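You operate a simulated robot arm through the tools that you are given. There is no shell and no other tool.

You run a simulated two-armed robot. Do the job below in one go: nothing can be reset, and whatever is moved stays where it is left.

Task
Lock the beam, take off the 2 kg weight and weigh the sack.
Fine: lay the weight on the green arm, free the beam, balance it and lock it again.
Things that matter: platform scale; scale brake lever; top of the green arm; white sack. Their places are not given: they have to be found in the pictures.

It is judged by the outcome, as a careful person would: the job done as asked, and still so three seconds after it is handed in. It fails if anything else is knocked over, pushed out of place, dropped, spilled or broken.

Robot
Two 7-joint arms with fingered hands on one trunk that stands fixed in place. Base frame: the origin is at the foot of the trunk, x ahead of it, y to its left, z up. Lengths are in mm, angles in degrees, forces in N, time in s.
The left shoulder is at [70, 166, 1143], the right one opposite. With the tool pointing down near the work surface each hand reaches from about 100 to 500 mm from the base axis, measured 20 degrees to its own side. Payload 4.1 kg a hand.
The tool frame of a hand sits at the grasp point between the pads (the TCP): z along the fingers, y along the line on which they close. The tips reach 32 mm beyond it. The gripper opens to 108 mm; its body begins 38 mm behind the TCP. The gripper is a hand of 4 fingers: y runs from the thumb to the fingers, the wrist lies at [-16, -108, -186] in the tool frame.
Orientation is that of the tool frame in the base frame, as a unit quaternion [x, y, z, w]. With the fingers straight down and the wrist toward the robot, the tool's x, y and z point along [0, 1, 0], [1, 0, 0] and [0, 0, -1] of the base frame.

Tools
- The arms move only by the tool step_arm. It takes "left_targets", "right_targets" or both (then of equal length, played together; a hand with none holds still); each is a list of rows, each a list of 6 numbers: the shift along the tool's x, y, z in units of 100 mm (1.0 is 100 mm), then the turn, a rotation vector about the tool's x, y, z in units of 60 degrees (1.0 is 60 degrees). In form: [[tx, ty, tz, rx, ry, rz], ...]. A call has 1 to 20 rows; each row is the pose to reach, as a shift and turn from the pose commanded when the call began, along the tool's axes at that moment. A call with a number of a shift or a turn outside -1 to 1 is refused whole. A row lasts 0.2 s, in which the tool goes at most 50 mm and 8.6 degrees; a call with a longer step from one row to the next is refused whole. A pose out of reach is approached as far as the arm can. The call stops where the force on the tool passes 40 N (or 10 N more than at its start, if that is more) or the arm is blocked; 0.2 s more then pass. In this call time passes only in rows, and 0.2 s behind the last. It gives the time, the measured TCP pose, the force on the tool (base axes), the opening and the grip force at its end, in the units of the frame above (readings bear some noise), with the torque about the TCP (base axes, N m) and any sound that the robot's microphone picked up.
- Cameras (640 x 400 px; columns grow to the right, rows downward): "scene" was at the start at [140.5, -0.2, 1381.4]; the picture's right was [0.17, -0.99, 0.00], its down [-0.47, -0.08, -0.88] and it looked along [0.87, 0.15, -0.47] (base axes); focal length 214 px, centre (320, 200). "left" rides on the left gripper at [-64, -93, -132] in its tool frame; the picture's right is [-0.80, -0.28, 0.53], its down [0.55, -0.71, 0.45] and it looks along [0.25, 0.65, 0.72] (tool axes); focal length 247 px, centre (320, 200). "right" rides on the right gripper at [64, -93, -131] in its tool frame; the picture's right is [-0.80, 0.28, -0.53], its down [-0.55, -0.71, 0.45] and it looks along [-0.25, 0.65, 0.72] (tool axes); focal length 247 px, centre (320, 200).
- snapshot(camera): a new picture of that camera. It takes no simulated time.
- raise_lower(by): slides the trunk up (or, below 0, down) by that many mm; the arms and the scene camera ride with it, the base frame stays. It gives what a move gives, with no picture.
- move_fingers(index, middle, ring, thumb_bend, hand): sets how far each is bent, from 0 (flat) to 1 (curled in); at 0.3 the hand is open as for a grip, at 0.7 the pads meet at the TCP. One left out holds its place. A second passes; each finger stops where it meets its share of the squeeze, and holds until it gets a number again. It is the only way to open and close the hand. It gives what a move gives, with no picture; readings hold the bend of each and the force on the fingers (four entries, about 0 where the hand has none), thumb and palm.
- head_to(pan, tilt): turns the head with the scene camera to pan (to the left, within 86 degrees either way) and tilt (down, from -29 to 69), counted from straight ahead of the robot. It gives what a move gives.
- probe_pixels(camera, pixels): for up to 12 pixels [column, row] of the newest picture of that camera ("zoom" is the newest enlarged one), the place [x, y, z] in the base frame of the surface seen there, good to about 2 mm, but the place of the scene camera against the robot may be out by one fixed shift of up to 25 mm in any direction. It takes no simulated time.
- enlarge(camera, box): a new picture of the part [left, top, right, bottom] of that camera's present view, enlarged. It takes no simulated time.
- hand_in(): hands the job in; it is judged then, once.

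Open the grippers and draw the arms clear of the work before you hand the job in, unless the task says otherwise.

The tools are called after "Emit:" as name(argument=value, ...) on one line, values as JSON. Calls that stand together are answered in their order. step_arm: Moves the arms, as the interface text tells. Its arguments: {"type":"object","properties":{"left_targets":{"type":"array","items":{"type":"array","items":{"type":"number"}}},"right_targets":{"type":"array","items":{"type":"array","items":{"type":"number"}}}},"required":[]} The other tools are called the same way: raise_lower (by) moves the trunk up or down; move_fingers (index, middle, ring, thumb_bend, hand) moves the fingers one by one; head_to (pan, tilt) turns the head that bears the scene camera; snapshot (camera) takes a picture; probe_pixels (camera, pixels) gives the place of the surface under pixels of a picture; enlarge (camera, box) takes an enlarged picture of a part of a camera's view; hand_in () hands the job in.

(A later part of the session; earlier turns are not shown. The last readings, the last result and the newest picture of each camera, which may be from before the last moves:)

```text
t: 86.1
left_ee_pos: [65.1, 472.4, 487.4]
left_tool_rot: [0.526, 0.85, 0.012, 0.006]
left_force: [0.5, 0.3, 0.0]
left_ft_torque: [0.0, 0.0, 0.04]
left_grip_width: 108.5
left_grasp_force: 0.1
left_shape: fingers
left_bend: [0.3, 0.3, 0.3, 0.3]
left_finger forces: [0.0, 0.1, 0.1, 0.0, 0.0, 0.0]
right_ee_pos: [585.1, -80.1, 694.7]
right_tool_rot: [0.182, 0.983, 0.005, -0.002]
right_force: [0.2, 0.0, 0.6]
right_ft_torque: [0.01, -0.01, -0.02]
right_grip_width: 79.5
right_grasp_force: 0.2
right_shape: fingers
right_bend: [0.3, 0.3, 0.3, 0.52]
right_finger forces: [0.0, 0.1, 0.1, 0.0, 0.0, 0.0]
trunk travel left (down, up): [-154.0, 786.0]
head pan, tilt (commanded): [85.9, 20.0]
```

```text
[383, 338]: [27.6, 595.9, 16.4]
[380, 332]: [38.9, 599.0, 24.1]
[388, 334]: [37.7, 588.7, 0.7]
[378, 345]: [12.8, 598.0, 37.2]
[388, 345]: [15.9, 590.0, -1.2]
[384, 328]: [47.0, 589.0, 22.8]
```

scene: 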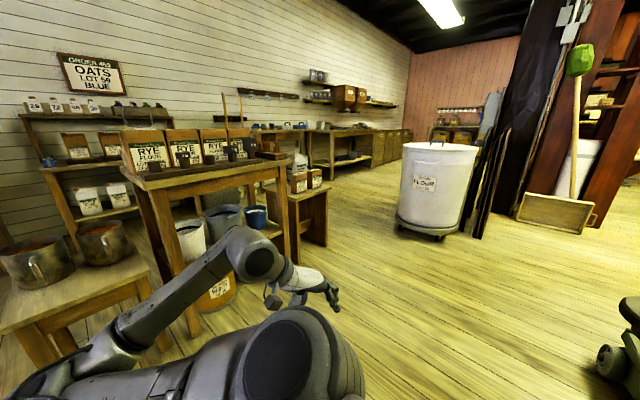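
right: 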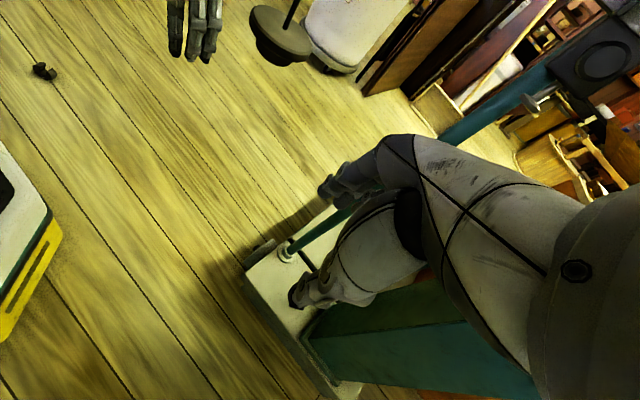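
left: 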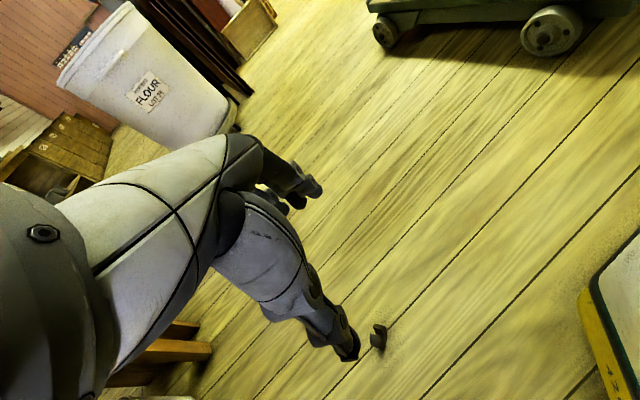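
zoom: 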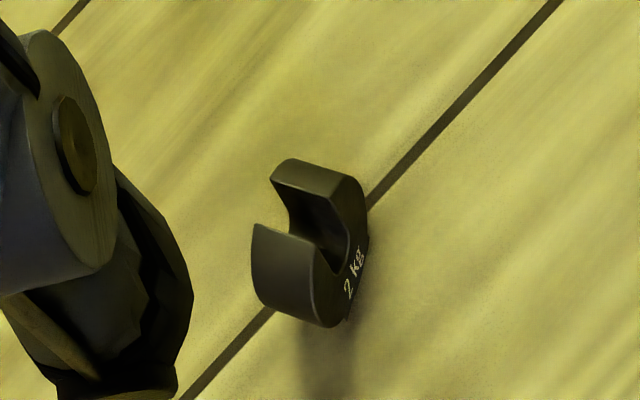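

The weight stands at about (30,603) with its axis pointing roughly away from me along (0.45,0.89); the elbow is clear of the bench. I'll tip it flat first so it can be taken from above; I lower the trunk 150 mm and pinch the left fingertips together as a pusher.

Emit:
raise_lower(by=-150)

Emit:
move_fingers(hand="left", index=0.68, middle=0.68, ring=0.68, thumb_bend=0.68)

Emit:
snapshot(camera="left")

Emit:
snapshot(camera="scene")

```text
t: 87.8
left_ee_pos: [66.1, 472.2, 337.5]
left_tool_rot: [0.527, 0.85, 0.013, 0.006]
left_force: [-0.6, -0.2, 0.1]
left_ft_torque: [0.01, 0.03, 0.01]
left_grip_width: 108.5
left_grasp_force: 0.0
left_shape: fingers
left_bend: [0.3, 0.3, 0.3, 0.3]
left_finger forces: [0.0, 0.0, 0.0, 0.1, 0.0, 0.1]
right_ee_pos: [584.4, -81.1, 546.2]
right_tool_rot: [0.183, 0.983, 0.005, -0.001]
right_force: [0.8, -0.8, 0.3]
right_ft_torque: [-0.03, -0.02, 0.02]
right_grip_width: 79.4
right_grasp_force: 0.0
right_shape: fingers
right_bend: [0.3, 0.3, 0.3, 0.52]
right_finger forces: [0.0, 0.0, 0.0, 0.0, 0.1, 0.0]
trunk travel left (down, up): [-4.0, 936.0]
head pan, tilt (commanded): [85.9, 20.0]
```

```text
t: 88.8
left_ee_pos: [67.2, 472.3, 338.0]
left_tool_rot: [0.527, 0.85, 0.013, 0.007]
left_force: [0.4, 0.0, 0.8]
left_ft_torque: [0.01, -0.04, -0.01]
left_grip_width: 8.7
left_grasp_force: 0.0
left_shape: fingers
left_bend: [0.68, 0.68, 0.68, 0.68]
left_finger forces: [0.0, 0.0, 0.1, 0.0, 0.0, 0.1]
right_ee_pos: [584.2, -80.0, 545.7]
right_tool_rot: [0.181, 0.983, 0.005, -0.002]
right_force: [0.2, -0.6, -0.9]
right_ft_torque: [-0.03, 0.0, 0.01]
right_grip_width: 79.6
right_grasp_force: 0.0
right_shape: fingers
right_bend: [0.3, 0.3, 0.3, 0.52]
right_finger forces: [0.0, 0.0, 0.1, 0.1, 0.1, 0.1]
trunk travel left (down, up): [-4.0, 936.0]
head pan, tilt (commanded): [85.9, 20.0]
```

```text
taken
```

left: 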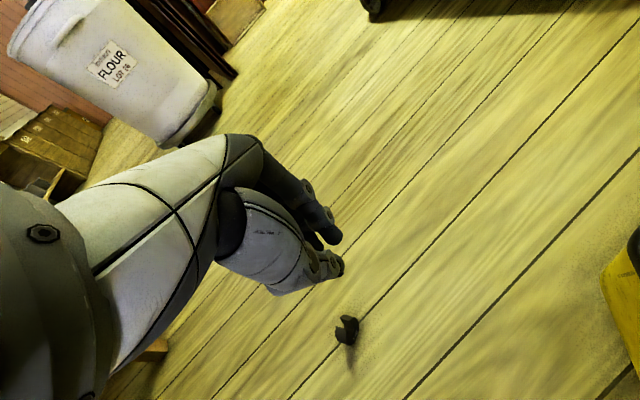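

```text
taken
```

scene: 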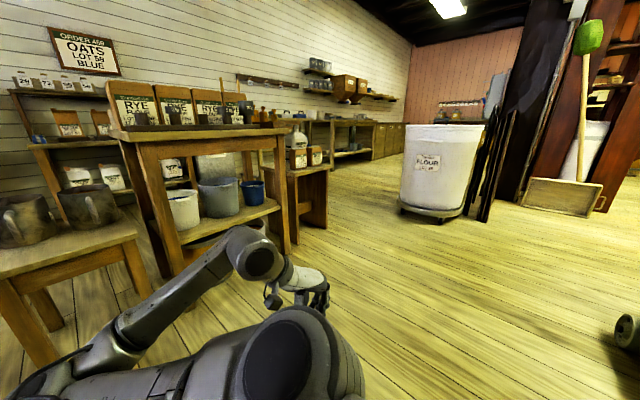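

The weight is at (346,328) in the left picture, close by. I zoom and probe it once more for an exact push.

Emit:
enlarge(camera="left", box=[316, 298, 380, 358])

Emit:
probe_pixels(camera="zoom", pixels=[[290, 240], [280, 215], [330, 140], [350, 165], [365, 230], [330, 290], [300, 290], [370, 200], [380, 180], [345, 260]])

```text
6.67 times, centred on (348, 328) of left
```

zoom: 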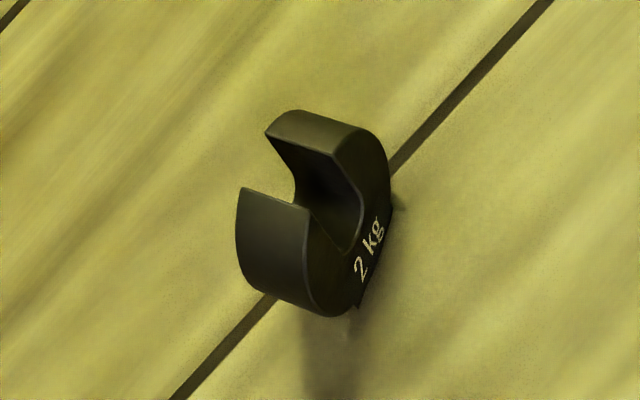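

```text
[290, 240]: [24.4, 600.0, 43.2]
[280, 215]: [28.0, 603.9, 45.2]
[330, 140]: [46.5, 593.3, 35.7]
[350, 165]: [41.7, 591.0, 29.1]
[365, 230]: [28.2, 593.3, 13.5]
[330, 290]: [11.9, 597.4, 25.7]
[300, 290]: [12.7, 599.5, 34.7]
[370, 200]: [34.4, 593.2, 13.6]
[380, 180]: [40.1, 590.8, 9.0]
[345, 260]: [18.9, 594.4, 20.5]
```

The label face lies at y≈593 facing me, axis about (0.21,0.98), top at z≈45. I bring the closed fingertips down in stages to just in front of it.

Emit:
step_arm(left_targets=[[0.1, 0, 0.2, 0, 0, 0], [0.2, 0, 0.4, 0, 0, 0], [0.3, 0, 0.6, 0, 0, 0], [0.4, 0, 0.8, 0, 0, 0], [0.5, 0, 1.0, 0, 0, 0]])

Emit:
step_arm(left_targets=[[0.1, -0.01, 0.2, 0, 0, 0], [0.2, -0.01, 0.4, 0, 0, 0], [0.25, -0.02, 0.6, 0, 0, 0], [0.3, -0.02, 0.8, 0, 0, 0], [0.35, -0.03, 1.0, 0, 0, 0]])

Emit:
snapshot(camera="left")

```text
t: 90.0
left_ee_pos: [46.7, 517.7, 240.3]
left_tool_rot: [0.527, 0.85, 0.013, 0.007]
left_force: [0.0, 0.1, 0.0]
left_ft_torque: [0.02, -0.01, -0.04]
left_grip_width: 8.7
left_grasp_force: 0.0
left_shape: fingers
left_bend: [0.68, 0.68, 0.68, 0.68]
left_finger forces: [0.0, 0.0, 0.0, 0.0, 0.1, 0.0]
right_ee_pos: [583.5, -79.6, 545.6]
right_tool_rot: [0.182, 0.983, 0.005, -0.002]
right_force: [0.4, 0.6, 0.6]
right_ft_torque: [-0.01, 0.0, 0.02]
right_grip_width: 79.6
right_grasp_force: 0.1
right_shape: fingers
right_bend: [0.3, 0.3, 0.3, 0.52]
right_finger forces: [0.1, 0.0, 0.0, 0.0, 0.1, 0.1]
trunk travel left (down, up): [-4.0, 936.0]
head pan, tilt (commanded): [85.9, 20.0]
```

```text
t: 91.2
left_ee_pos: [26.2, 552.3, 142.6]
left_tool_rot: [0.531, 0.847, 0.012, -0.001]
left_force: [-0.9, -0.5, -0.4]
left_ft_torque: [0.02, 0.01, 0.03]
left_grip_width: 8.7
left_grasp_force: 0.0
left_shape: fingers
left_bend: [0.68, 0.68, 0.68, 0.68]
left_finger forces: [0.0, 0.1, 0.0, 0.0, 0.0, 0.0]
right_ee_pos: [581.4, -81.9, 549.0]
right_tool_rot: [0.182, 0.983, 0.004, -0.001]
right_force: [0.5, -0.3, 0.1]
right_ft_torque: [-0.04, 0.03, 0.02]
right_grip_width: 79.3
right_grasp_force: 0.0
right_shape: fingers
right_bend: [0.3, 0.3, 0.3, 0.52]
right_finger forces: [0.1, 0.0, 0.1, 0.1, 0.1, 0.0]
trunk travel left (down, up): [-4.0, 936.0]
head pan, tilt (commanded): [85.9, 20.0]
```

```text
taken
```

left: 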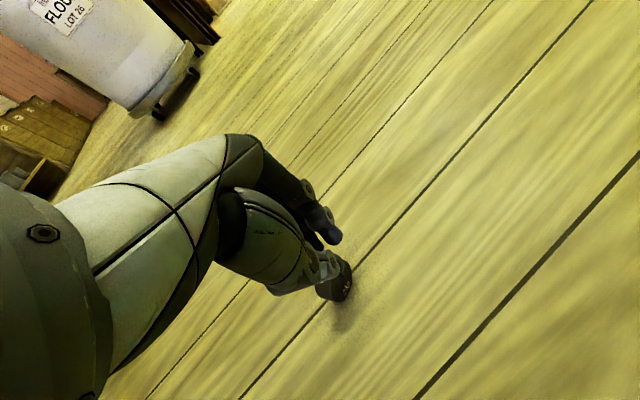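

The tips hover at z≈110 just in front of the weight. I lower them to z≈60 at the TCP, still short of contact.

Emit:
step_arm(left_targets=[[0.02, -0.01, 0.25, 0, 0, 0], [0.04, -0.02, 0.5, 0, 0, 0], [0.06, -0.03, 0.7, 0, 0, 0], [0.06, -0.03, 0.82, 0, 0, 0]])

Emit:
snapshot(camera="left")

Emit:
enlarge(camera="left", box=[270, 220, 390, 340])

```text
t: 92.4
left_ee_pos: [1.6, 573.2, 73.2]
left_tool_rot: [0.542, 0.839, 0.008, -0.041]
left_force: [-0.1, -0.4, -0.1]
left_ft_torque: [0.01, 0.0, 0.0]
left_grip_width: 8.7
left_grasp_force: 0.1
left_shape: fingers
left_bend: [0.68, 0.68, 0.68, 0.68]
left_finger forces: [0.0, 0.0, 0.0, 0.1, 0.0, 0.0]
right_ee_pos: [585.4, -80.5, 541.9]
right_tool_rot: [0.183, 0.983, 0.005, -0.003]
right_force: [0.0, 0.3, 0.0]
right_ft_torque: [0.0, -0.01, -0.02]
right_grip_width: 79.6
right_grasp_force: 0.0
right_shape: fingers
right_bend: [0.3, 0.3, 0.3, 0.52]
right_finger forces: [0.1, 0.1, 0.0, 0.0, 0.0, 0.0]
trunk travel left (down, up): [-4.0, 936.0]
head pan, tilt (commanded): [85.9, 20.0]
stopped in row 4 (left hand): the arm was blocked; the commanded pose is now the measured one
```

```text
taken
```

left: 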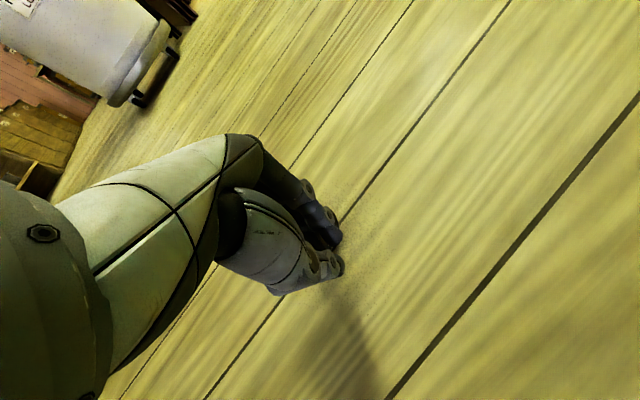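

```text
3.33 times, centred on (330, 280) of left
```

zoom: 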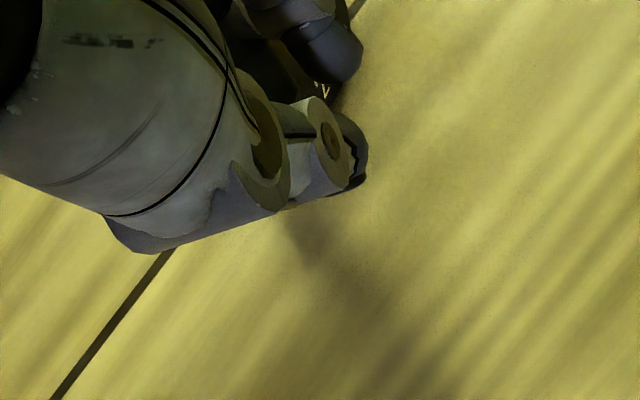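

The arm reports being blocked at (2,573,73), shifted sideways. I look with the right camera at the hand and weight from the other side.

Emit:
snapshot(camera="right")

Emit:
enlarge(camera="right", box=[0, 0, 160, 120])

Emit:
head_to(pan=86, tilt=60)

Emit:
snapshot(camera="scene")

```text
taken
```

right: 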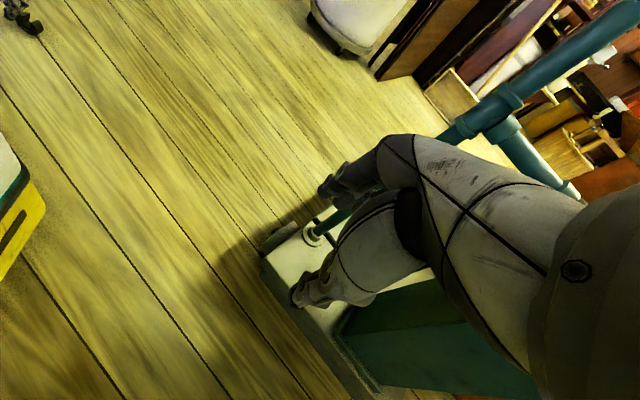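

```text
3.33 times, centred on (80, 60) of right
```

zoom: 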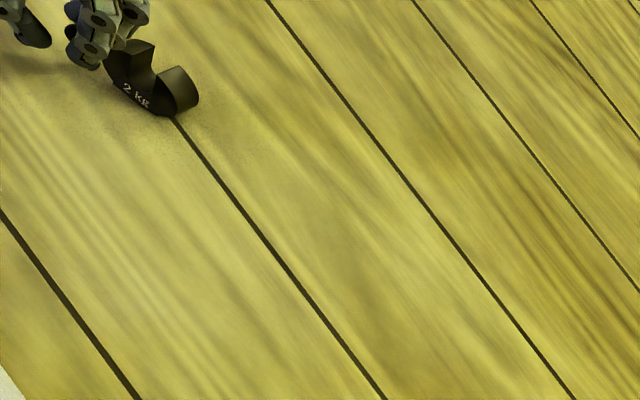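

```text
t: 93.5
left_ee_pos: [2.0, 571.9, 74.5]
left_tool_rot: [0.541, 0.84, 0.008, -0.037]
left_force: [0.7, 0.0, -0.2]
left_ft_torque: [0.0, 0.02, 0.02]
left_grip_width: 8.2
left_grasp_force: 0.0
left_shape: fingers
left_bend: [0.68, 0.68, 0.68, 0.68]
left_finger forces: [0.0, 0.0, 0.0, 0.0, 0.1, 0.1]
right_ee_pos: [583.8, -80.8, 545.1]
right_tool_rot: [0.183, 0.983, 0.005, -0.002]
right_force: [-1.0, 0.0, -0.3]
right_ft_torque: [0.01, -0.01, -0.01]
right_grip_width: 79.5
right_grasp_force: 0.0
right_shape: fingers
right_bend: [0.3, 0.3, 0.3, 0.52]
right_finger forces: [0.0, 0.0, 0.0, 0.0, 0.0, 0.1]
trunk travel left (down, up): [-4.0, 936.0]
head pan, tilt (commanded): [85.9, 60.0]
```

```text
taken
```

scene: 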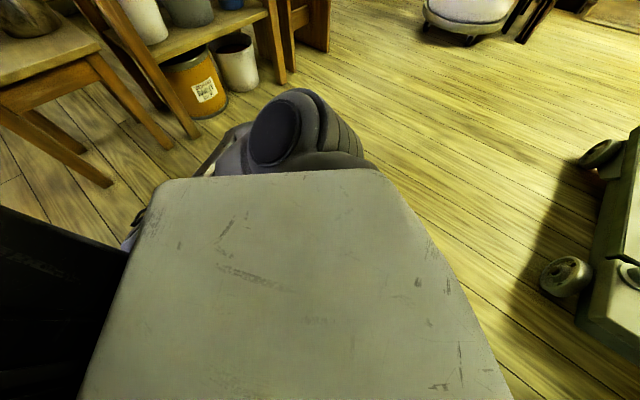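

The right camera shows the weight still standing with my fingers just behind and left of it. I correct toward (20,565,60) in small steps.

Emit:
step_arm(left_targets=[[-0.07, 0.07, 0.03, 0, 0, 0], [-0.138, 0.135, 0.06, 0, 0, 0], [-0.138, 0.135, 0.13, 0, 0, 0]])

Emit:
snapshot(camera="right")

Emit:
enlarge(camera="right", box=[0, 0, 96, 60])

```text
t: 94.3
left_ee_pos: [12.2, 568.8, 66.5]
left_tool_rot: [0.543, 0.838, 0.007, -0.048]
left_force: [-0.4, -0.5, 1.7]
left_ft_torque: [0.06, -0.01, 0.0]
left_grip_width: 8.6
left_grasp_force: 1.5
left_shape: fingers
left_bend: [0.68, 0.68, 0.69, 0.68]
left_finger forces: [0.0, 0.8, 1.4, 0.0, 0.1, 0.0]
right_ee_pos: [583.5, -82.3, 546.1]
right_tool_rot: [0.183, 0.983, 0.007, -0.002]
right_force: [0.3, -0.2, 0.6]
right_ft_torque: [0.0, -0.03, -0.01]
right_grip_width: 79.5
right_grasp_force: 0.1
right_shape: fingers
right_bend: [0.3, 0.3, 0.3, 0.52]
right_finger forces: [0.0, 0.1, 0.1, 0.1, 0.0, 0.1]
trunk travel left (down, up): [-4.0, 936.0]
head pan, tilt (commanded): [85.9, 60.0]
```

```text
taken
```

right: 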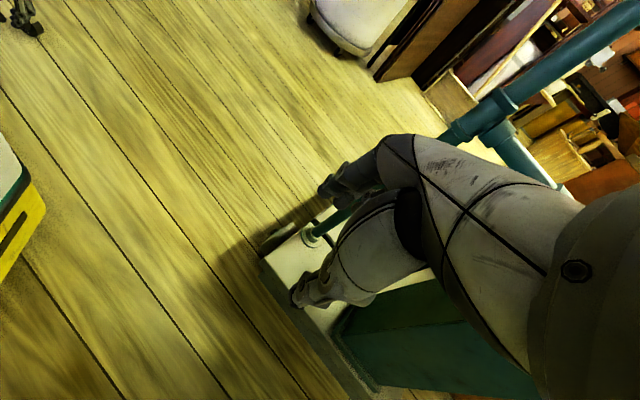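

```text
6.67 times, centred on (48, 30) of right
```

zoom: 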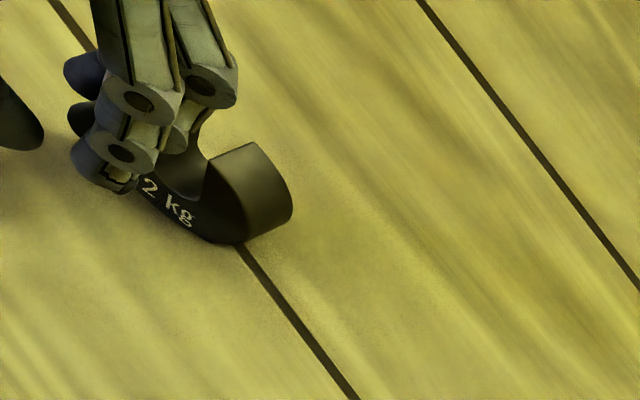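

The fingertips now touch the upper left of the weight. I push outward along its axis, about 35 mm, to tip it over.

Emit:
step_arm(left_targets=[[0.06, 0.045, 0, 0, 0, 0], [0.12, 0.09, 0, 0, 0, 0], [0.18, 0.135, 0, 0, 0, 0], [0.24, 0.18, 0, 0, 0, 0], [0.28, 0.21, 0, 0, 0, 0]])

Emit:
snapshot(camera="right")

Emit:
enlarge(camera="right", box=[0, 0, 96, 60])

Emit:
snapshot(camera="left")

```text
t: 95.5
left_ee_pos: [27.5, 599.9, 59.6]
left_tool_rot: [0.542, 0.84, 0.008, -0.036]
left_force: [0.8, -0.2, 0.7]
left_ft_torque: [0.02, 0.04, -0.01]
left_grip_width: 8.4
left_grasp_force: 0.0
left_shape: fingers
left_bend: [0.68, 0.68, 0.68, 0.68]
left_finger forces: [0.0, 0.2, 0.0, 0.0, 0.0, 0.0]
right_ee_pos: [583.7, -80.7, 542.7]
right_tool_rot: [0.183, 0.983, 0.005, -0.002]
right_force: [-0.1, 0.5, 0.3]
right_ft_torque: [0.0, -0.03, -0.03]
right_grip_width: 79.5
right_grasp_force: 0.1
right_shape: fingers
right_bend: [0.3, 0.3, 0.3, 0.52]
right_finger forces: [0.0, 0.0, 0.1, 0.0, 0.1, 0.0]
trunk travel left (down, up): [-4.0, 936.0]
head pan, tilt (commanded): [85.9, 60.0]
```

```text
taken
```

right: 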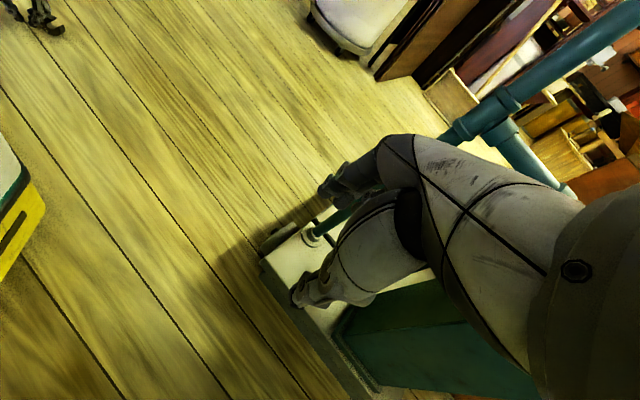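

```text
6.67 times, centred on (48, 30) of right
```

zoom: 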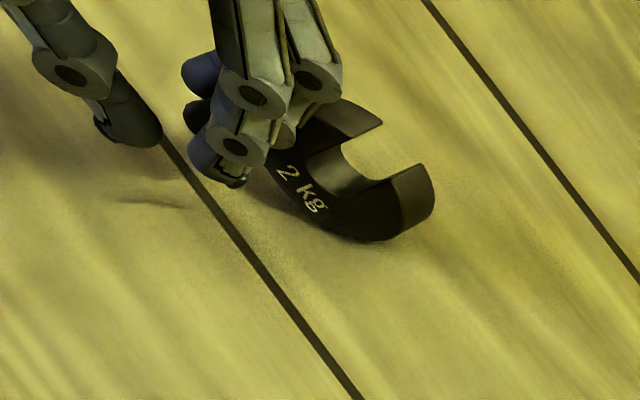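

```text
taken
```

left: 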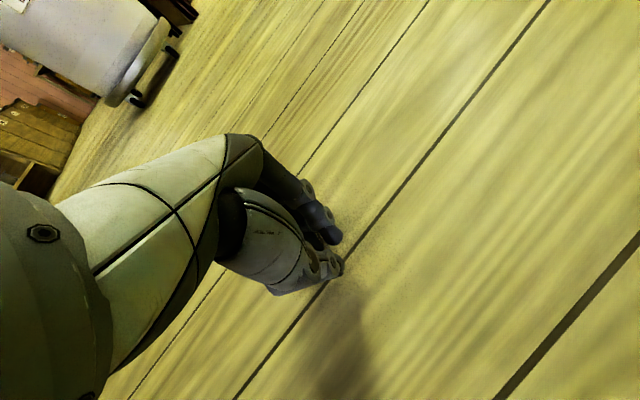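

The weight has leaned over or fallen flat. I probe its surface to see which.

Emit:
probe_pixels(camera="right", pixels=[[52, 17], [56, 22], [60, 30], [55, 33], [47, 30], [44, 27], [50, 27], [62, 27]])

```text
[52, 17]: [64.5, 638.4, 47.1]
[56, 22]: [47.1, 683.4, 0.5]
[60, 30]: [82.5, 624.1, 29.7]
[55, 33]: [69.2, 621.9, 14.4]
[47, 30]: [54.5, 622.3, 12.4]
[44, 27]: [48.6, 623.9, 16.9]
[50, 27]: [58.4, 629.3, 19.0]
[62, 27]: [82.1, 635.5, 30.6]
```

It only slid and rolled a little; it still stands, now centred near (62,633). I back off, shift to push at its middle and higher up.

Emit:
step_arm(left_targets=[[-0.1, -0.045, -0.04, 0, 0, 0], [-0.2, -0.091, -0.08, 0, 0, 0], [-0.283, 0.09, -0.08, 0, 0, 0], [-0.366, 0.273, -0.08, 0, 0, 0]])

Emit:
snapshot(camera="right")

Emit:
enlarge(camera="right", box=[0, 0, 96, 60])

```text
t: 96.5
left_ee_pos: [66.6, 577.6, 67.4]
left_tool_rot: [0.542, 0.84, 0.008, -0.039]
left_force: [0.5, 0.3, -0.3]
left_ft_torque: [0.01, 0.03, 0.01]
left_grip_width: 8.3
left_grasp_force: 0.1
left_shape: fingers
left_bend: [0.68, 0.68, 0.68, 0.68]
left_finger forces: [0.0, 0.0, 0.0, 0.0, 0.0, 0.0]
right_ee_pos: [584.6, -81.5, 545.2]
right_tool_rot: [0.183, 0.983, 0.005, -0.002]
right_force: [0.4, 0.4, -0.9]
right_ft_torque: [-0.01, -0.04, -0.02]
right_grip_width: 79.4
right_grasp_force: 0.2
right_shape: fingers
right_bend: [0.3, 0.3, 0.3, 0.52]
right_finger forces: [0.0, 0.0, 0.0, 0.0, 0.0, 0.0]
trunk travel left (down, up): [-4.0, 936.0]
head pan, tilt (commanded): [85.9, 60.0]
```

```text
taken
```

right: 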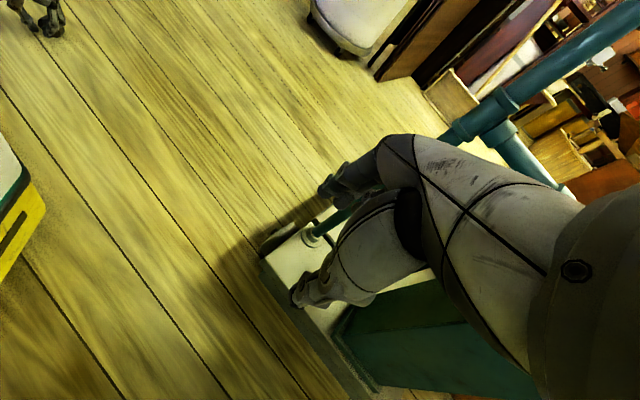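

```text
6.67 times, centred on (48, 30) of right
```

zoom: 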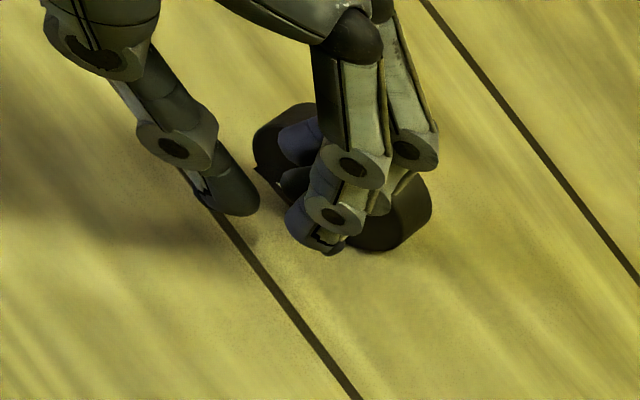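

The fingers are centred in front of the weight. Now I push straight outward (+y) 45 mm at about z 36–45.

Emit:
step_arm(left_targets=[[0.09, 0.042, 0, 0, 0, 0], [0.18, 0.083, 0, 0, 0, 0], [0.27, 0.125, 0, 0, 0, 0], [0.36, 0.166, 0, 0, 0, 0], [0.44, 0.2, 0, 0, 0, 0]])

Emit:
snapshot(camera="right")

Emit:
enlarge(camera="right", box=[0, 0, 96, 60])

```text
t: 97.7
left_ee_pos: [67.5, 625.3, 69.4]
left_tool_rot: [0.541, 0.84, 0.008, -0.036]
left_force: [0.2, 0.1, 0.0]
left_ft_torque: [0.01, -0.03, -0.02]
left_grip_width: 8.5
left_grasp_force: 0.0
left_shape: fingers
left_bend: [0.68, 0.68, 0.68, 0.68]
left_finger forces: [0.0, 0.0, 0.0, 0.0, 0.1, 0.0]
right_ee_pos: [584.2, -80.4, 545.1]
right_tool_rot: [0.182, 0.983, 0.005, -0.001]
right_force: [-0.8, 0.2, 0.4]
right_ft_torque: [0.02, 0.0, -0.01]
right_grip_width: 79.6
right_grasp_force: 0.2
right_shape: fingers
right_bend: [0.3, 0.3, 0.3, 0.52]
right_finger forces: [0.1, 0.0, 0.0, 0.0, 0.1, 0.0]
trunk travel left (down, up): [-4.0, 936.0]
head pan, tilt (commanded): [85.9, 60.0]
```

```text
taken
```

right: 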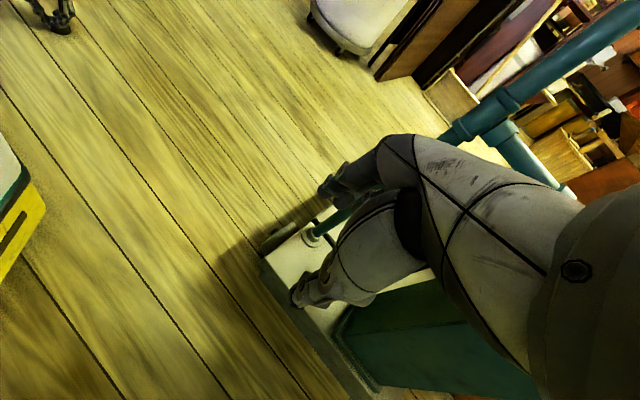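

```text
6.67 times, centred on (48, 30) of right
```

zoom: 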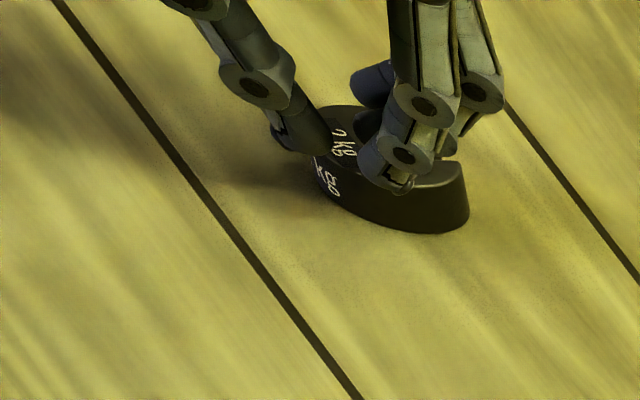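

The weight now lies flat with its label up, right beneath the fingers. I probe it, then open the hand above it.

Emit:
probe_pixels(camera="zoom", pixels=[[335, 115], [345, 150], [440, 175], [455, 210], [420, 225], [340, 210], [390, 225], [350, 120]])

Emit:
step_arm(left_targets=[[0, 0, -0.2, 0, 0, 0], [0, 0, -0.4, 0, 0, 0], [0, 0, -0.6, 0, 0, 0]])

Emit:
move_fingers(hand="left", index=0.3, middle=0.3, ring=0.3, thumb_bend=0.3)

Emit:
snapshot(camera="left")

Emit:
snapshot(camera="right")

Emit:
enlarge(camera="right", box=[0, 0, 96, 60])

```text
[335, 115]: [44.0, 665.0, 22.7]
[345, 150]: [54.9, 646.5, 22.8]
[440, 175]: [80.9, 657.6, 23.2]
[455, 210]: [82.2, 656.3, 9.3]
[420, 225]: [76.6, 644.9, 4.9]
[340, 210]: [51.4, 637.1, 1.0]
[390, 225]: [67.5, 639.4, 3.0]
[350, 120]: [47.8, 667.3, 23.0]
```

```text
t: 98.5
left_ee_pos: [71.1, 621.7, 127.7]
left_tool_rot: [0.541, 0.84, 0.008, -0.036]
left_force: [0.0, 0.0, 0.5]
left_ft_torque: [0.02, 0.0, 0.01]
left_grip_width: 8.5
left_grasp_force: 0.0
left_shape: fingers
left_bend: [0.68, 0.68, 0.68, 0.68]
left_finger forces: [0.0, 0.1, 0.0, 0.1, 0.0, 0.1]
right_ee_pos: [584.5, -79.6, 545.0]
right_tool_rot: [0.183, 0.983, 0.005, -0.002]
right_force: [0.3, 0.2, -0.2]
right_ft_torque: [0.0, -0.04, 0.01]
right_grip_width: 79.6
right_grasp_force: 0.1
right_shape: fingers
right_bend: [0.3, 0.3, 0.3, 0.52]
right_finger forces: [0.0, 0.0, 0.1, 0.0, 0.1, 0.0]
trunk travel left (down, up): [-4.0, 936.0]
head pan, tilt (commanded): [85.9, 60.0]
```

```text
t: 99.5
left_ee_pos: [72.2, 621.6, 128.0]
left_tool_rot: [0.542, 0.84, 0.008, -0.037]
left_force: [0.4, -1.0, 0.2]
left_ft_torque: [0.03, -0.02, -0.01]
left_grip_width: 108.2
left_grasp_force: 0.0
left_shape: fingers
left_bend: [0.3, 0.3, 0.3, 0.3]
left_finger forces: [0.0, 0.1, 0.0, 0.1, 0.1, 0.0]
right_ee_pos: [584.6, -80.9, 543.9]
right_tool_rot: [0.182, 0.983, 0.005, -0.001]
right_force: [0.3, 0.4, 0.7]
right_ft_torque: [0.03, 0.01, -0.02]
right_grip_width: 79.4
right_grasp_force: 0.1
right_shape: fingers
right_bend: [0.3, 0.3, 0.3, 0.52]
right_finger forces: [0.0, 0.1, 0.0, 0.0, 0.0, 0.0]
trunk travel left (down, up): [-4.0, 936.0]
head pan, tilt (commanded): [85.9, 60.0]
```

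```text
taken
```

left: 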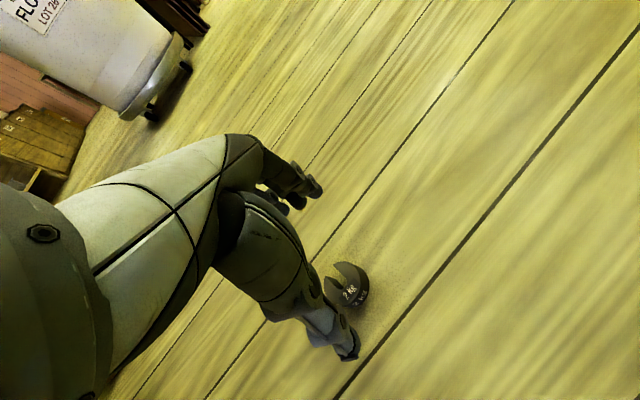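

```text
taken
```

right: 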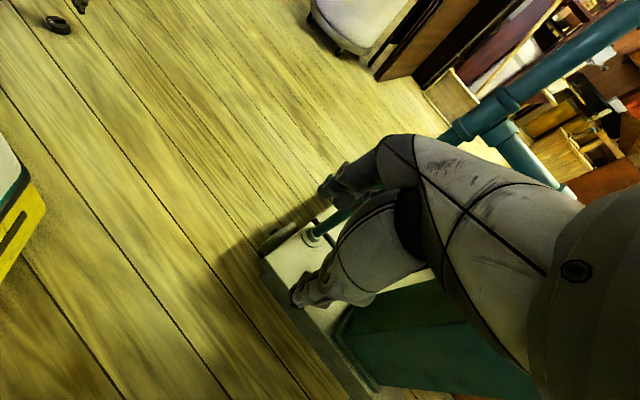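

```text
6.67 times, centred on (48, 30) of right
```

zoom: 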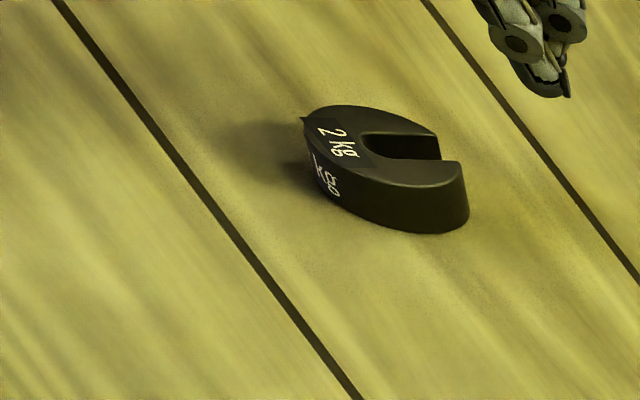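

The weight lies flat in clear view. I measure its centre from the left camera.

Emit:
enlarge(camera="left", box=[310, 250, 390, 320])

Emit:
probe_pixels(camera="right", pixels=[[47, 19], [50, 18], [57, 20], [60, 22], [62, 26], [66, 28], [62, 33], [55, 31], [49, 24], [54, 24], [46, 23], [66, 25]])

```text
5.71 times, centred on (350, 285) of left
```

zoom: 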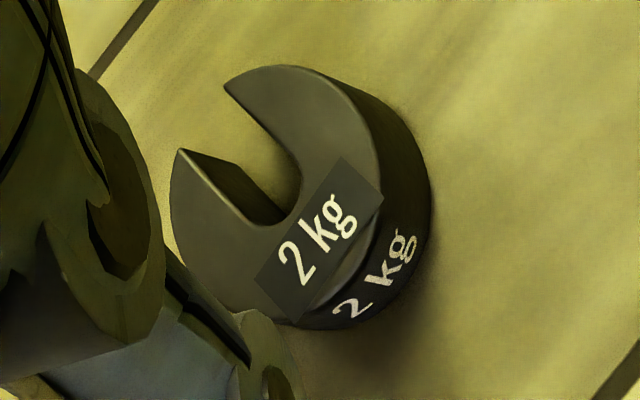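

```text
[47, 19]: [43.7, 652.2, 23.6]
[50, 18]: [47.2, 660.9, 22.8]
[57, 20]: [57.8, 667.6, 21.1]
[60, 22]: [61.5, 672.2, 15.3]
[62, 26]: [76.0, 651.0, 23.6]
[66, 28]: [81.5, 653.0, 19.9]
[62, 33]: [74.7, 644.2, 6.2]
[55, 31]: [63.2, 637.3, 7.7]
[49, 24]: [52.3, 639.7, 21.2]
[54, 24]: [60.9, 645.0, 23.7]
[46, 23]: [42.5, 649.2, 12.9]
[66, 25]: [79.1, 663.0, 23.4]
```

The centre is at about (61.5,659.5) and the slot mouth faces the finger side (azimuth 27°), so index and ring will seat on the two horns and the thumb on the solid back, a good three-point hold. I move over it first, then lower.

Emit:
step_arm(left_targets=[[0.12, 0.02, 0, 0, 0, 0], [0.24, 0.05, 0, 0, 0, 0], [0.366, 0.069, 0, 0, 0, 0], [0.366, 0.069, 0.2, 0, 0, 0], [0.366, 0.069, 0.4, 0, 0, 0]])

Emit:
snapshot(camera="left")

Emit:
snapshot(camera="right")

Emit:
enlarge(camera="right", box=[0, 0, 96, 60])

```text
t: 100.7
left_ee_pos: [61.8, 662.1, 90.8]
left_tool_rot: [0.541, 0.84, 0.01, -0.036]
left_force: [0.0, -0.1, -0.4]
left_ft_torque: [-0.01, -0.01, 0.02]
left_grip_width: 108.1
left_grasp_force: 0.0
left_shape: fingers
left_bend: [0.3, 0.3, 0.3, 0.3]
left_finger forces: [0.1, 0.0, 0.0, 0.0, 0.0, 0.0]
right_ee_pos: [584.2, -80.3, 543.6]
right_tool_rot: [0.182, 0.983, 0.005, -0.002]
right_force: [0.4, 1.0, 1.1]
right_ft_torque: [-0.01, 0.02, -0.02]
right_grip_width: 79.7
right_grasp_force: 0.1
right_shape: fingers
right_bend: [0.3, 0.3, 0.3, 0.52]
right_finger forces: [0.0, 0.0, 0.0, 0.1, 0.0, 0.0]
trunk travel left (down, up): [-4.0, 936.0]
head pan, tilt (commanded): [85.9, 60.0]
```

```text
taken
```

left: 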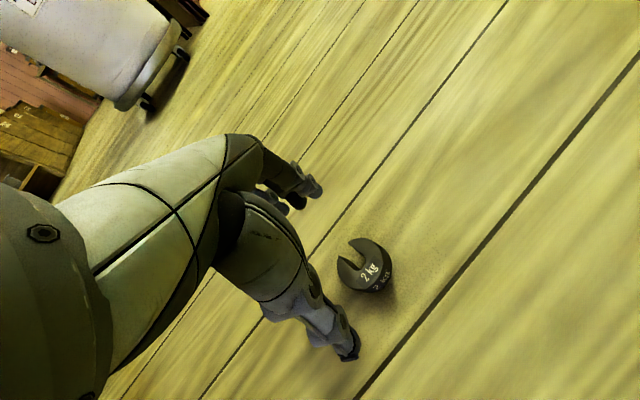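

```text
taken
```

right: 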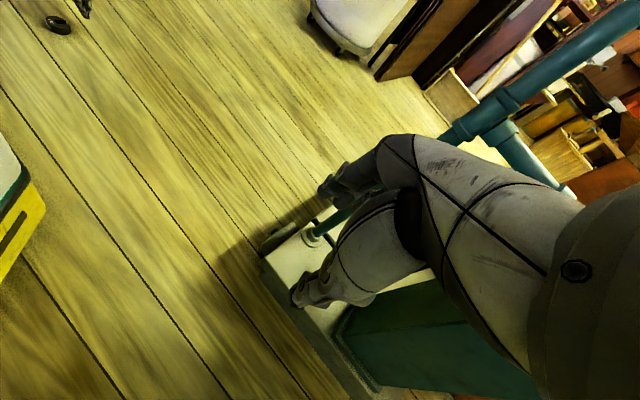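

```text
6.67 times, centred on (48, 30) of right
```

zoom: 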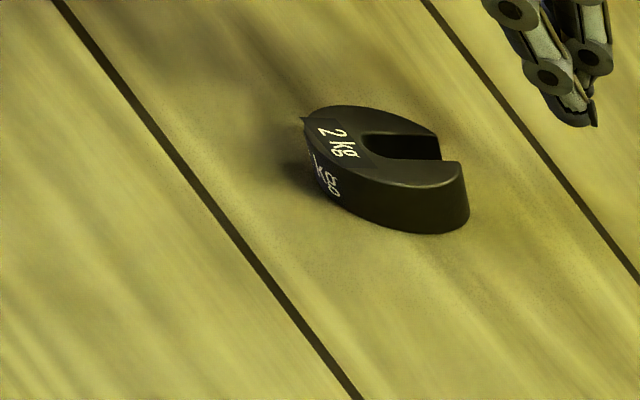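

I check the weight's position again with the left camera, which is nearest now.

Emit:
enlarge(camera="left", box=[330, 225, 410, 305])

Emit:
probe_pixels(camera="left", pixels=[[339, 268], [345, 285], [360, 291], [380, 288], [391, 275], [391, 260], [380, 245], [355, 240], [342, 258], [370, 265], [352, 345], [305, 190]])

```text
5.00 times, centred on (370, 265) of left
```

zoom: 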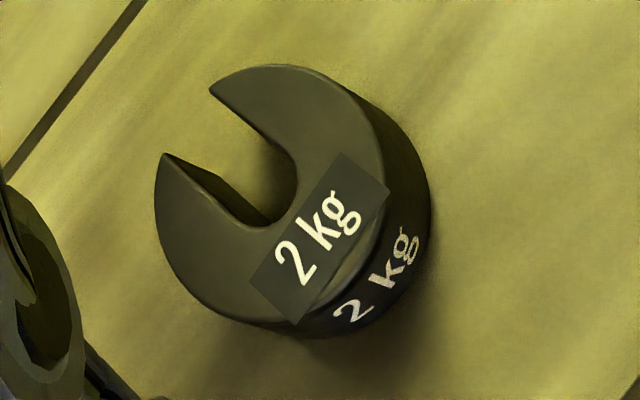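

```text
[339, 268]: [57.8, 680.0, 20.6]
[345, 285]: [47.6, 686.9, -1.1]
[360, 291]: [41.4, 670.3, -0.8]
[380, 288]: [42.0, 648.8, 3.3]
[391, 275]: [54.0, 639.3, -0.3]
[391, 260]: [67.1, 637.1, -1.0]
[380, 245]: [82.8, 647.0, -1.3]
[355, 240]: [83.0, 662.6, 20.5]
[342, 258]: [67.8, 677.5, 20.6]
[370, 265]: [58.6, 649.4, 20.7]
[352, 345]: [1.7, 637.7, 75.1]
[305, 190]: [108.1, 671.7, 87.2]
```

Centre confirmed at (61.5,659.5). I lower straight down so the open tips end about 4 mm above the floor around it.

Emit:
step_arm(left_targets=[[-0.02, 0.002, 0.14, 0, 0, 0], [-0.04, 0.005, 0.28, 0, 0, 0], [-0.06, 0.007, 0.42, 0, 0, 0], [-0.078, 0.009, 0.536, 0, 0, 0]])

Emit:
snapshot(camera="left")

Emit:
enlarge(camera="left", box=[270, 170, 430, 370])

```text
t: 101.7
left_ee_pos: [63.2, 657.5, 36.2]
left_tool_rot: [0.541, 0.84, 0.009, -0.037]
left_force: [0.4, 0.2, -0.8]
left_ft_torque: [0.01, 0.03, 0.0]
left_grip_width: 108.3
left_grasp_force: 0.0
left_shape: fingers
left_bend: [0.3, 0.3, 0.3, 0.3]
left_finger forces: [0.0, 0.0, 0.2, 0.0, 0.0, 0.1]
right_ee_pos: [583.3, -80.0, 544.2]
right_tool_rot: [0.182, 0.983, 0.005, -0.002]
right_force: [-1.0, -0.5, 0.3]
right_ft_torque: [-0.01, -0.03, 0.04]
right_grip_width: 79.2
right_grasp_force: 0.0
right_shape: fingers
right_bend: [0.3, 0.3, 0.3, 0.52]
right_finger forces: [0.0, 0.1, 0.1, 0.0, 0.0, 0.1]
trunk travel left (down, up): [-4.0, 936.0]
head pan, tilt (commanded): [85.9, 60.0]
```

```text
taken
```

left: 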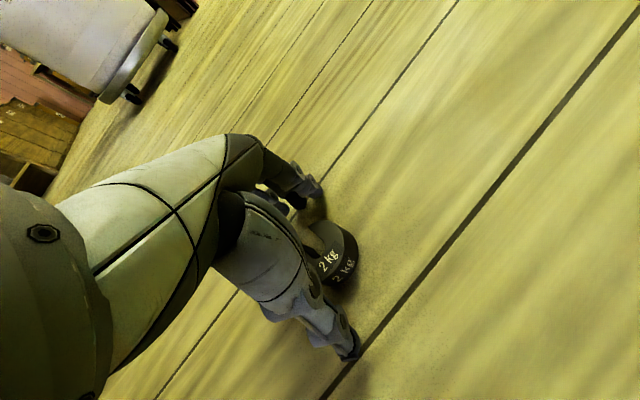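

```text
2.00 times, centred on (350, 270) of left
```

zoom: 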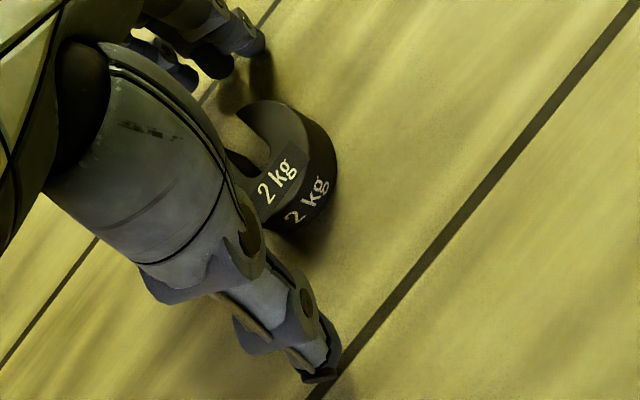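

The hand straddles the weight. I close index, ring and thumb (middle a little less, as it faces the slot).

Emit:
move_fingers(hand="left", index=0.7, middle=0.58, ring=0.7, thumb_bend=0.68)

Emit:
snapshot(camera="left")

Emit:
enlarge(camera="left", box=[290, 190, 410, 310])

Emit:
snapshot(camera="right")

Emit:
enlarge(camera="right", box=[0, 0, 96, 60])

```text
t: 102.7
left_ee_pos: [63.9, 658.7, 38.5]
left_tool_rot: [0.541, 0.84, 0.009, -0.036]
left_force: [7.9, 4.2, 15.5]
left_ft_torque: [0.49, -0.97, -0.01]
left_grip_width: 41.1
left_grasp_force: 17.3
left_shape: fingers
left_bend: [0.56, 0.45, 0.68, 0.59]
left_finger forces: [9.0, 15.3, 1.6, 0.0, 8.9, 0.0]
right_ee_pos: [584.3, -81.0, 545.8]
right_tool_rot: [0.183, 0.983, 0.005, -0.002]
right_force: [-1.0, 0.6, 0.0]
right_ft_torque: [-0.01, 0.0, -0.03]
right_grip_width: 79.2
right_grasp_force: 0.0
right_shape: fingers
right_bend: [0.3, 0.3, 0.3, 0.52]
right_finger forces: [0.0, 0.0, 0.0, 0.1, 0.1, 0.0]
trunk travel left (down, up): [-4.0, 936.0]
head pan, tilt (commanded): [85.9, 60.0]
```

```text
taken
```

left: 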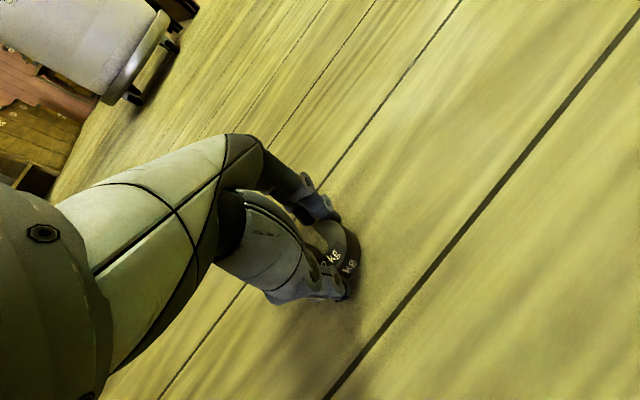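

```text
3.33 times, centred on (350, 250) of left
```

zoom: 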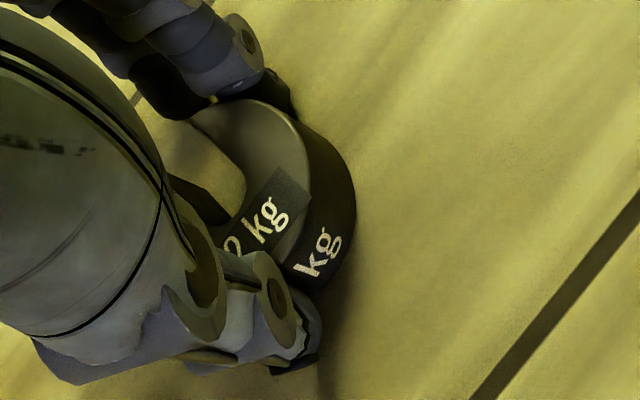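

```text
taken
```

right: 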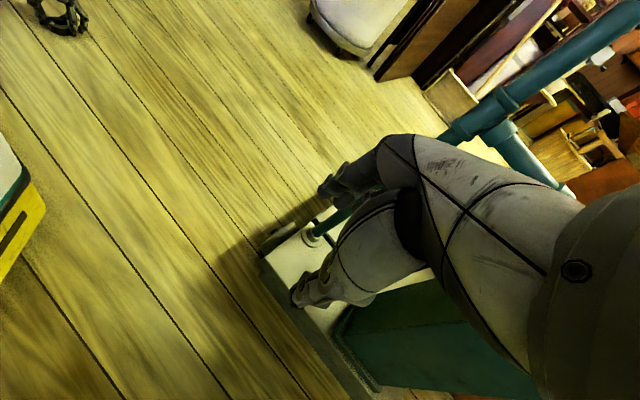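

```text
6.67 times, centred on (48, 30) of right
```

zoom: 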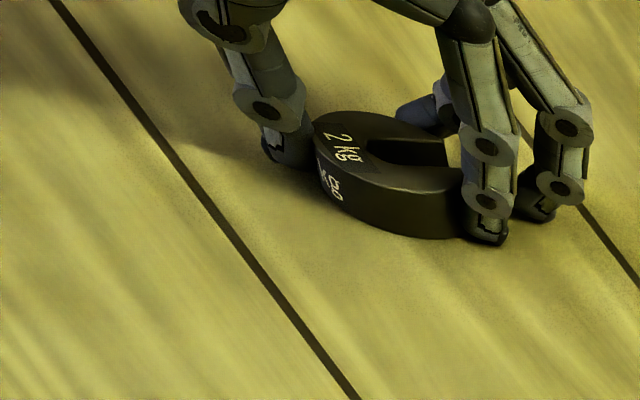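

The fingertips pressed on the floor while closing (15 N upward). I open slightly, raise 6 mm and close again.

Emit:
move_fingers(hand="left", index=0.4, middle=0.35, ring=0.4, thumb_bend=0.45)

Emit:
step_arm(left_targets=[[0, 0, -0.03, 0, 0, 0], [0, 0, -0.06, 0, 0, 0]])

Emit:
move_fingers(hand="left", index=0.7, middle=0.58, ring=0.7, thumb_bend=0.68)

Emit:
snapshot(camera="right")

Emit:
enlarge(camera="right", box=[0, 0, 96, 60])

```text
t: 103.7
left_ee_pos: [61.9, 657.3, 38.4]
left_tool_rot: [0.541, 0.84, 0.009, -0.036]
left_force: [-0.7, -13.7, 22.3]
left_ft_torque: [-0.52, -0.68, -0.45]
left_grip_width: 56.6
left_grasp_force: 10.9
left_shape: fingers
left_bend: [0.64, 0.35, 0.4, 0.45]
left_finger forces: [22.0, 0.0, 0.0, 0.0, 0.0, 0.1]
right_ee_pos: [585.1, -81.0, 544.8]
right_tool_rot: [0.183, 0.983, 0.006, -0.002]
right_force: [-0.2, 0.1, -0.1]
right_ft_torque: [0.0, 0.0, -0.01]
right_grip_width: 79.4
right_grasp_force: 0.2
right_shape: fingers
right_bend: [0.3, 0.3, 0.3, 0.52]
right_finger forces: [0.0, 0.0, 0.0, 0.1, 0.0, 0.1]
trunk travel left (down, up): [-4.0, 936.0]
head pan, tilt (commanded): [85.9, 60.0]
```

```text
t: 104.3
left_ee_pos: [63.0, 657.3, 40.7]
left_tool_rot: [0.541, 0.84, 0.008, -0.038]
left_force: [1.4, 0.9, 0.0]
left_ft_torque: [0.0, 0.03, 0.03]
left_grip_width: 75.1
left_grasp_force: 0.0
left_shape: fingers
left_bend: [0.4, 0.35, 0.4, 0.45]
left_finger forces: [0.0, 0.0, 0.1, 0.0, 0.0, 0.1]
right_ee_pos: [584.2, -80.4, 544.6]
right_tool_rot: [0.183, 0.983, 0.005, -0.002]
right_force: [-0.4, 0.4, -1.2]
right_ft_torque: [0.0, 0.0, 0.0]
right_grip_width: 79.6
right_grasp_force: 0.1
right_shape: fingers
right_bend: [0.3, 0.3, 0.3, 0.52]
right_finger forces: [0.0, 0.0, 0.0, 0.1, 0.0, 0.0]
trunk travel left (down, up): [-4.0, 936.0]
head pan, tilt (commanded): [85.9, 60.0]
```

```text
t: 105.3
left_ee_pos: [63.4, 657.1, 42.2]
left_tool_rot: [0.541, 0.84, 0.008, -0.037]
left_force: [-0.4, -0.7, 0.4]
left_ft_torque: [0.01, 0.02, -0.01]
left_grip_width: 40.3
left_grasp_force: 9.8
left_shape: fingers
left_bend: [0.57, 0.57, 0.67, 0.6]
left_finger forces: [6.7, 0.7, 2.1, 0.0, 9.5, 0.0]
right_ee_pos: [583.6, -80.9, 545.1]
right_tool_rot: [0.182, 0.983, 0.005, -0.002]
right_force: [-0.4, -0.3, -0.7]
right_ft_torque: [-0.03, 0.01, 0.03]
right_grip_width: 79.2
right_grasp_force: 0.1
right_shape: fingers
right_bend: [0.3, 0.3, 0.3, 0.52]
right_finger forces: [0.0, 0.1, 0.1, 0.0, 0.1, 0.0]
trunk travel left (down, up): [-4.0, 936.0]
head pan, tilt (commanded): [85.9, 60.0]
```

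```text
taken
```

right: 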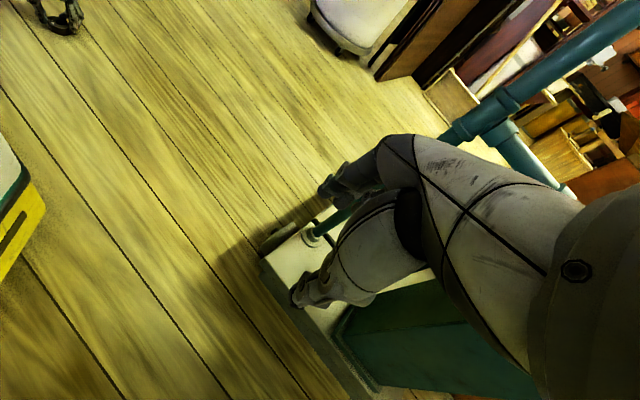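

```text
6.67 times, centred on (48, 30) of right
```

zoom: 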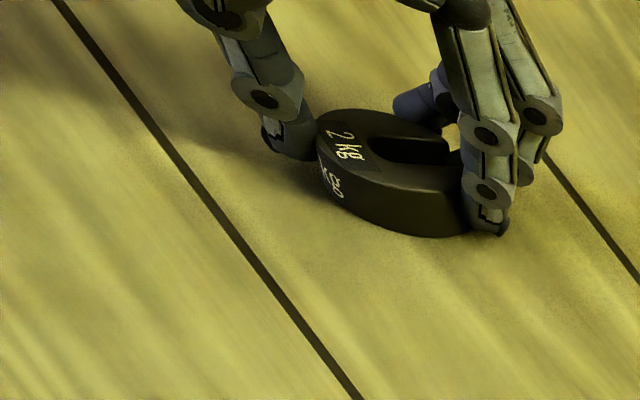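

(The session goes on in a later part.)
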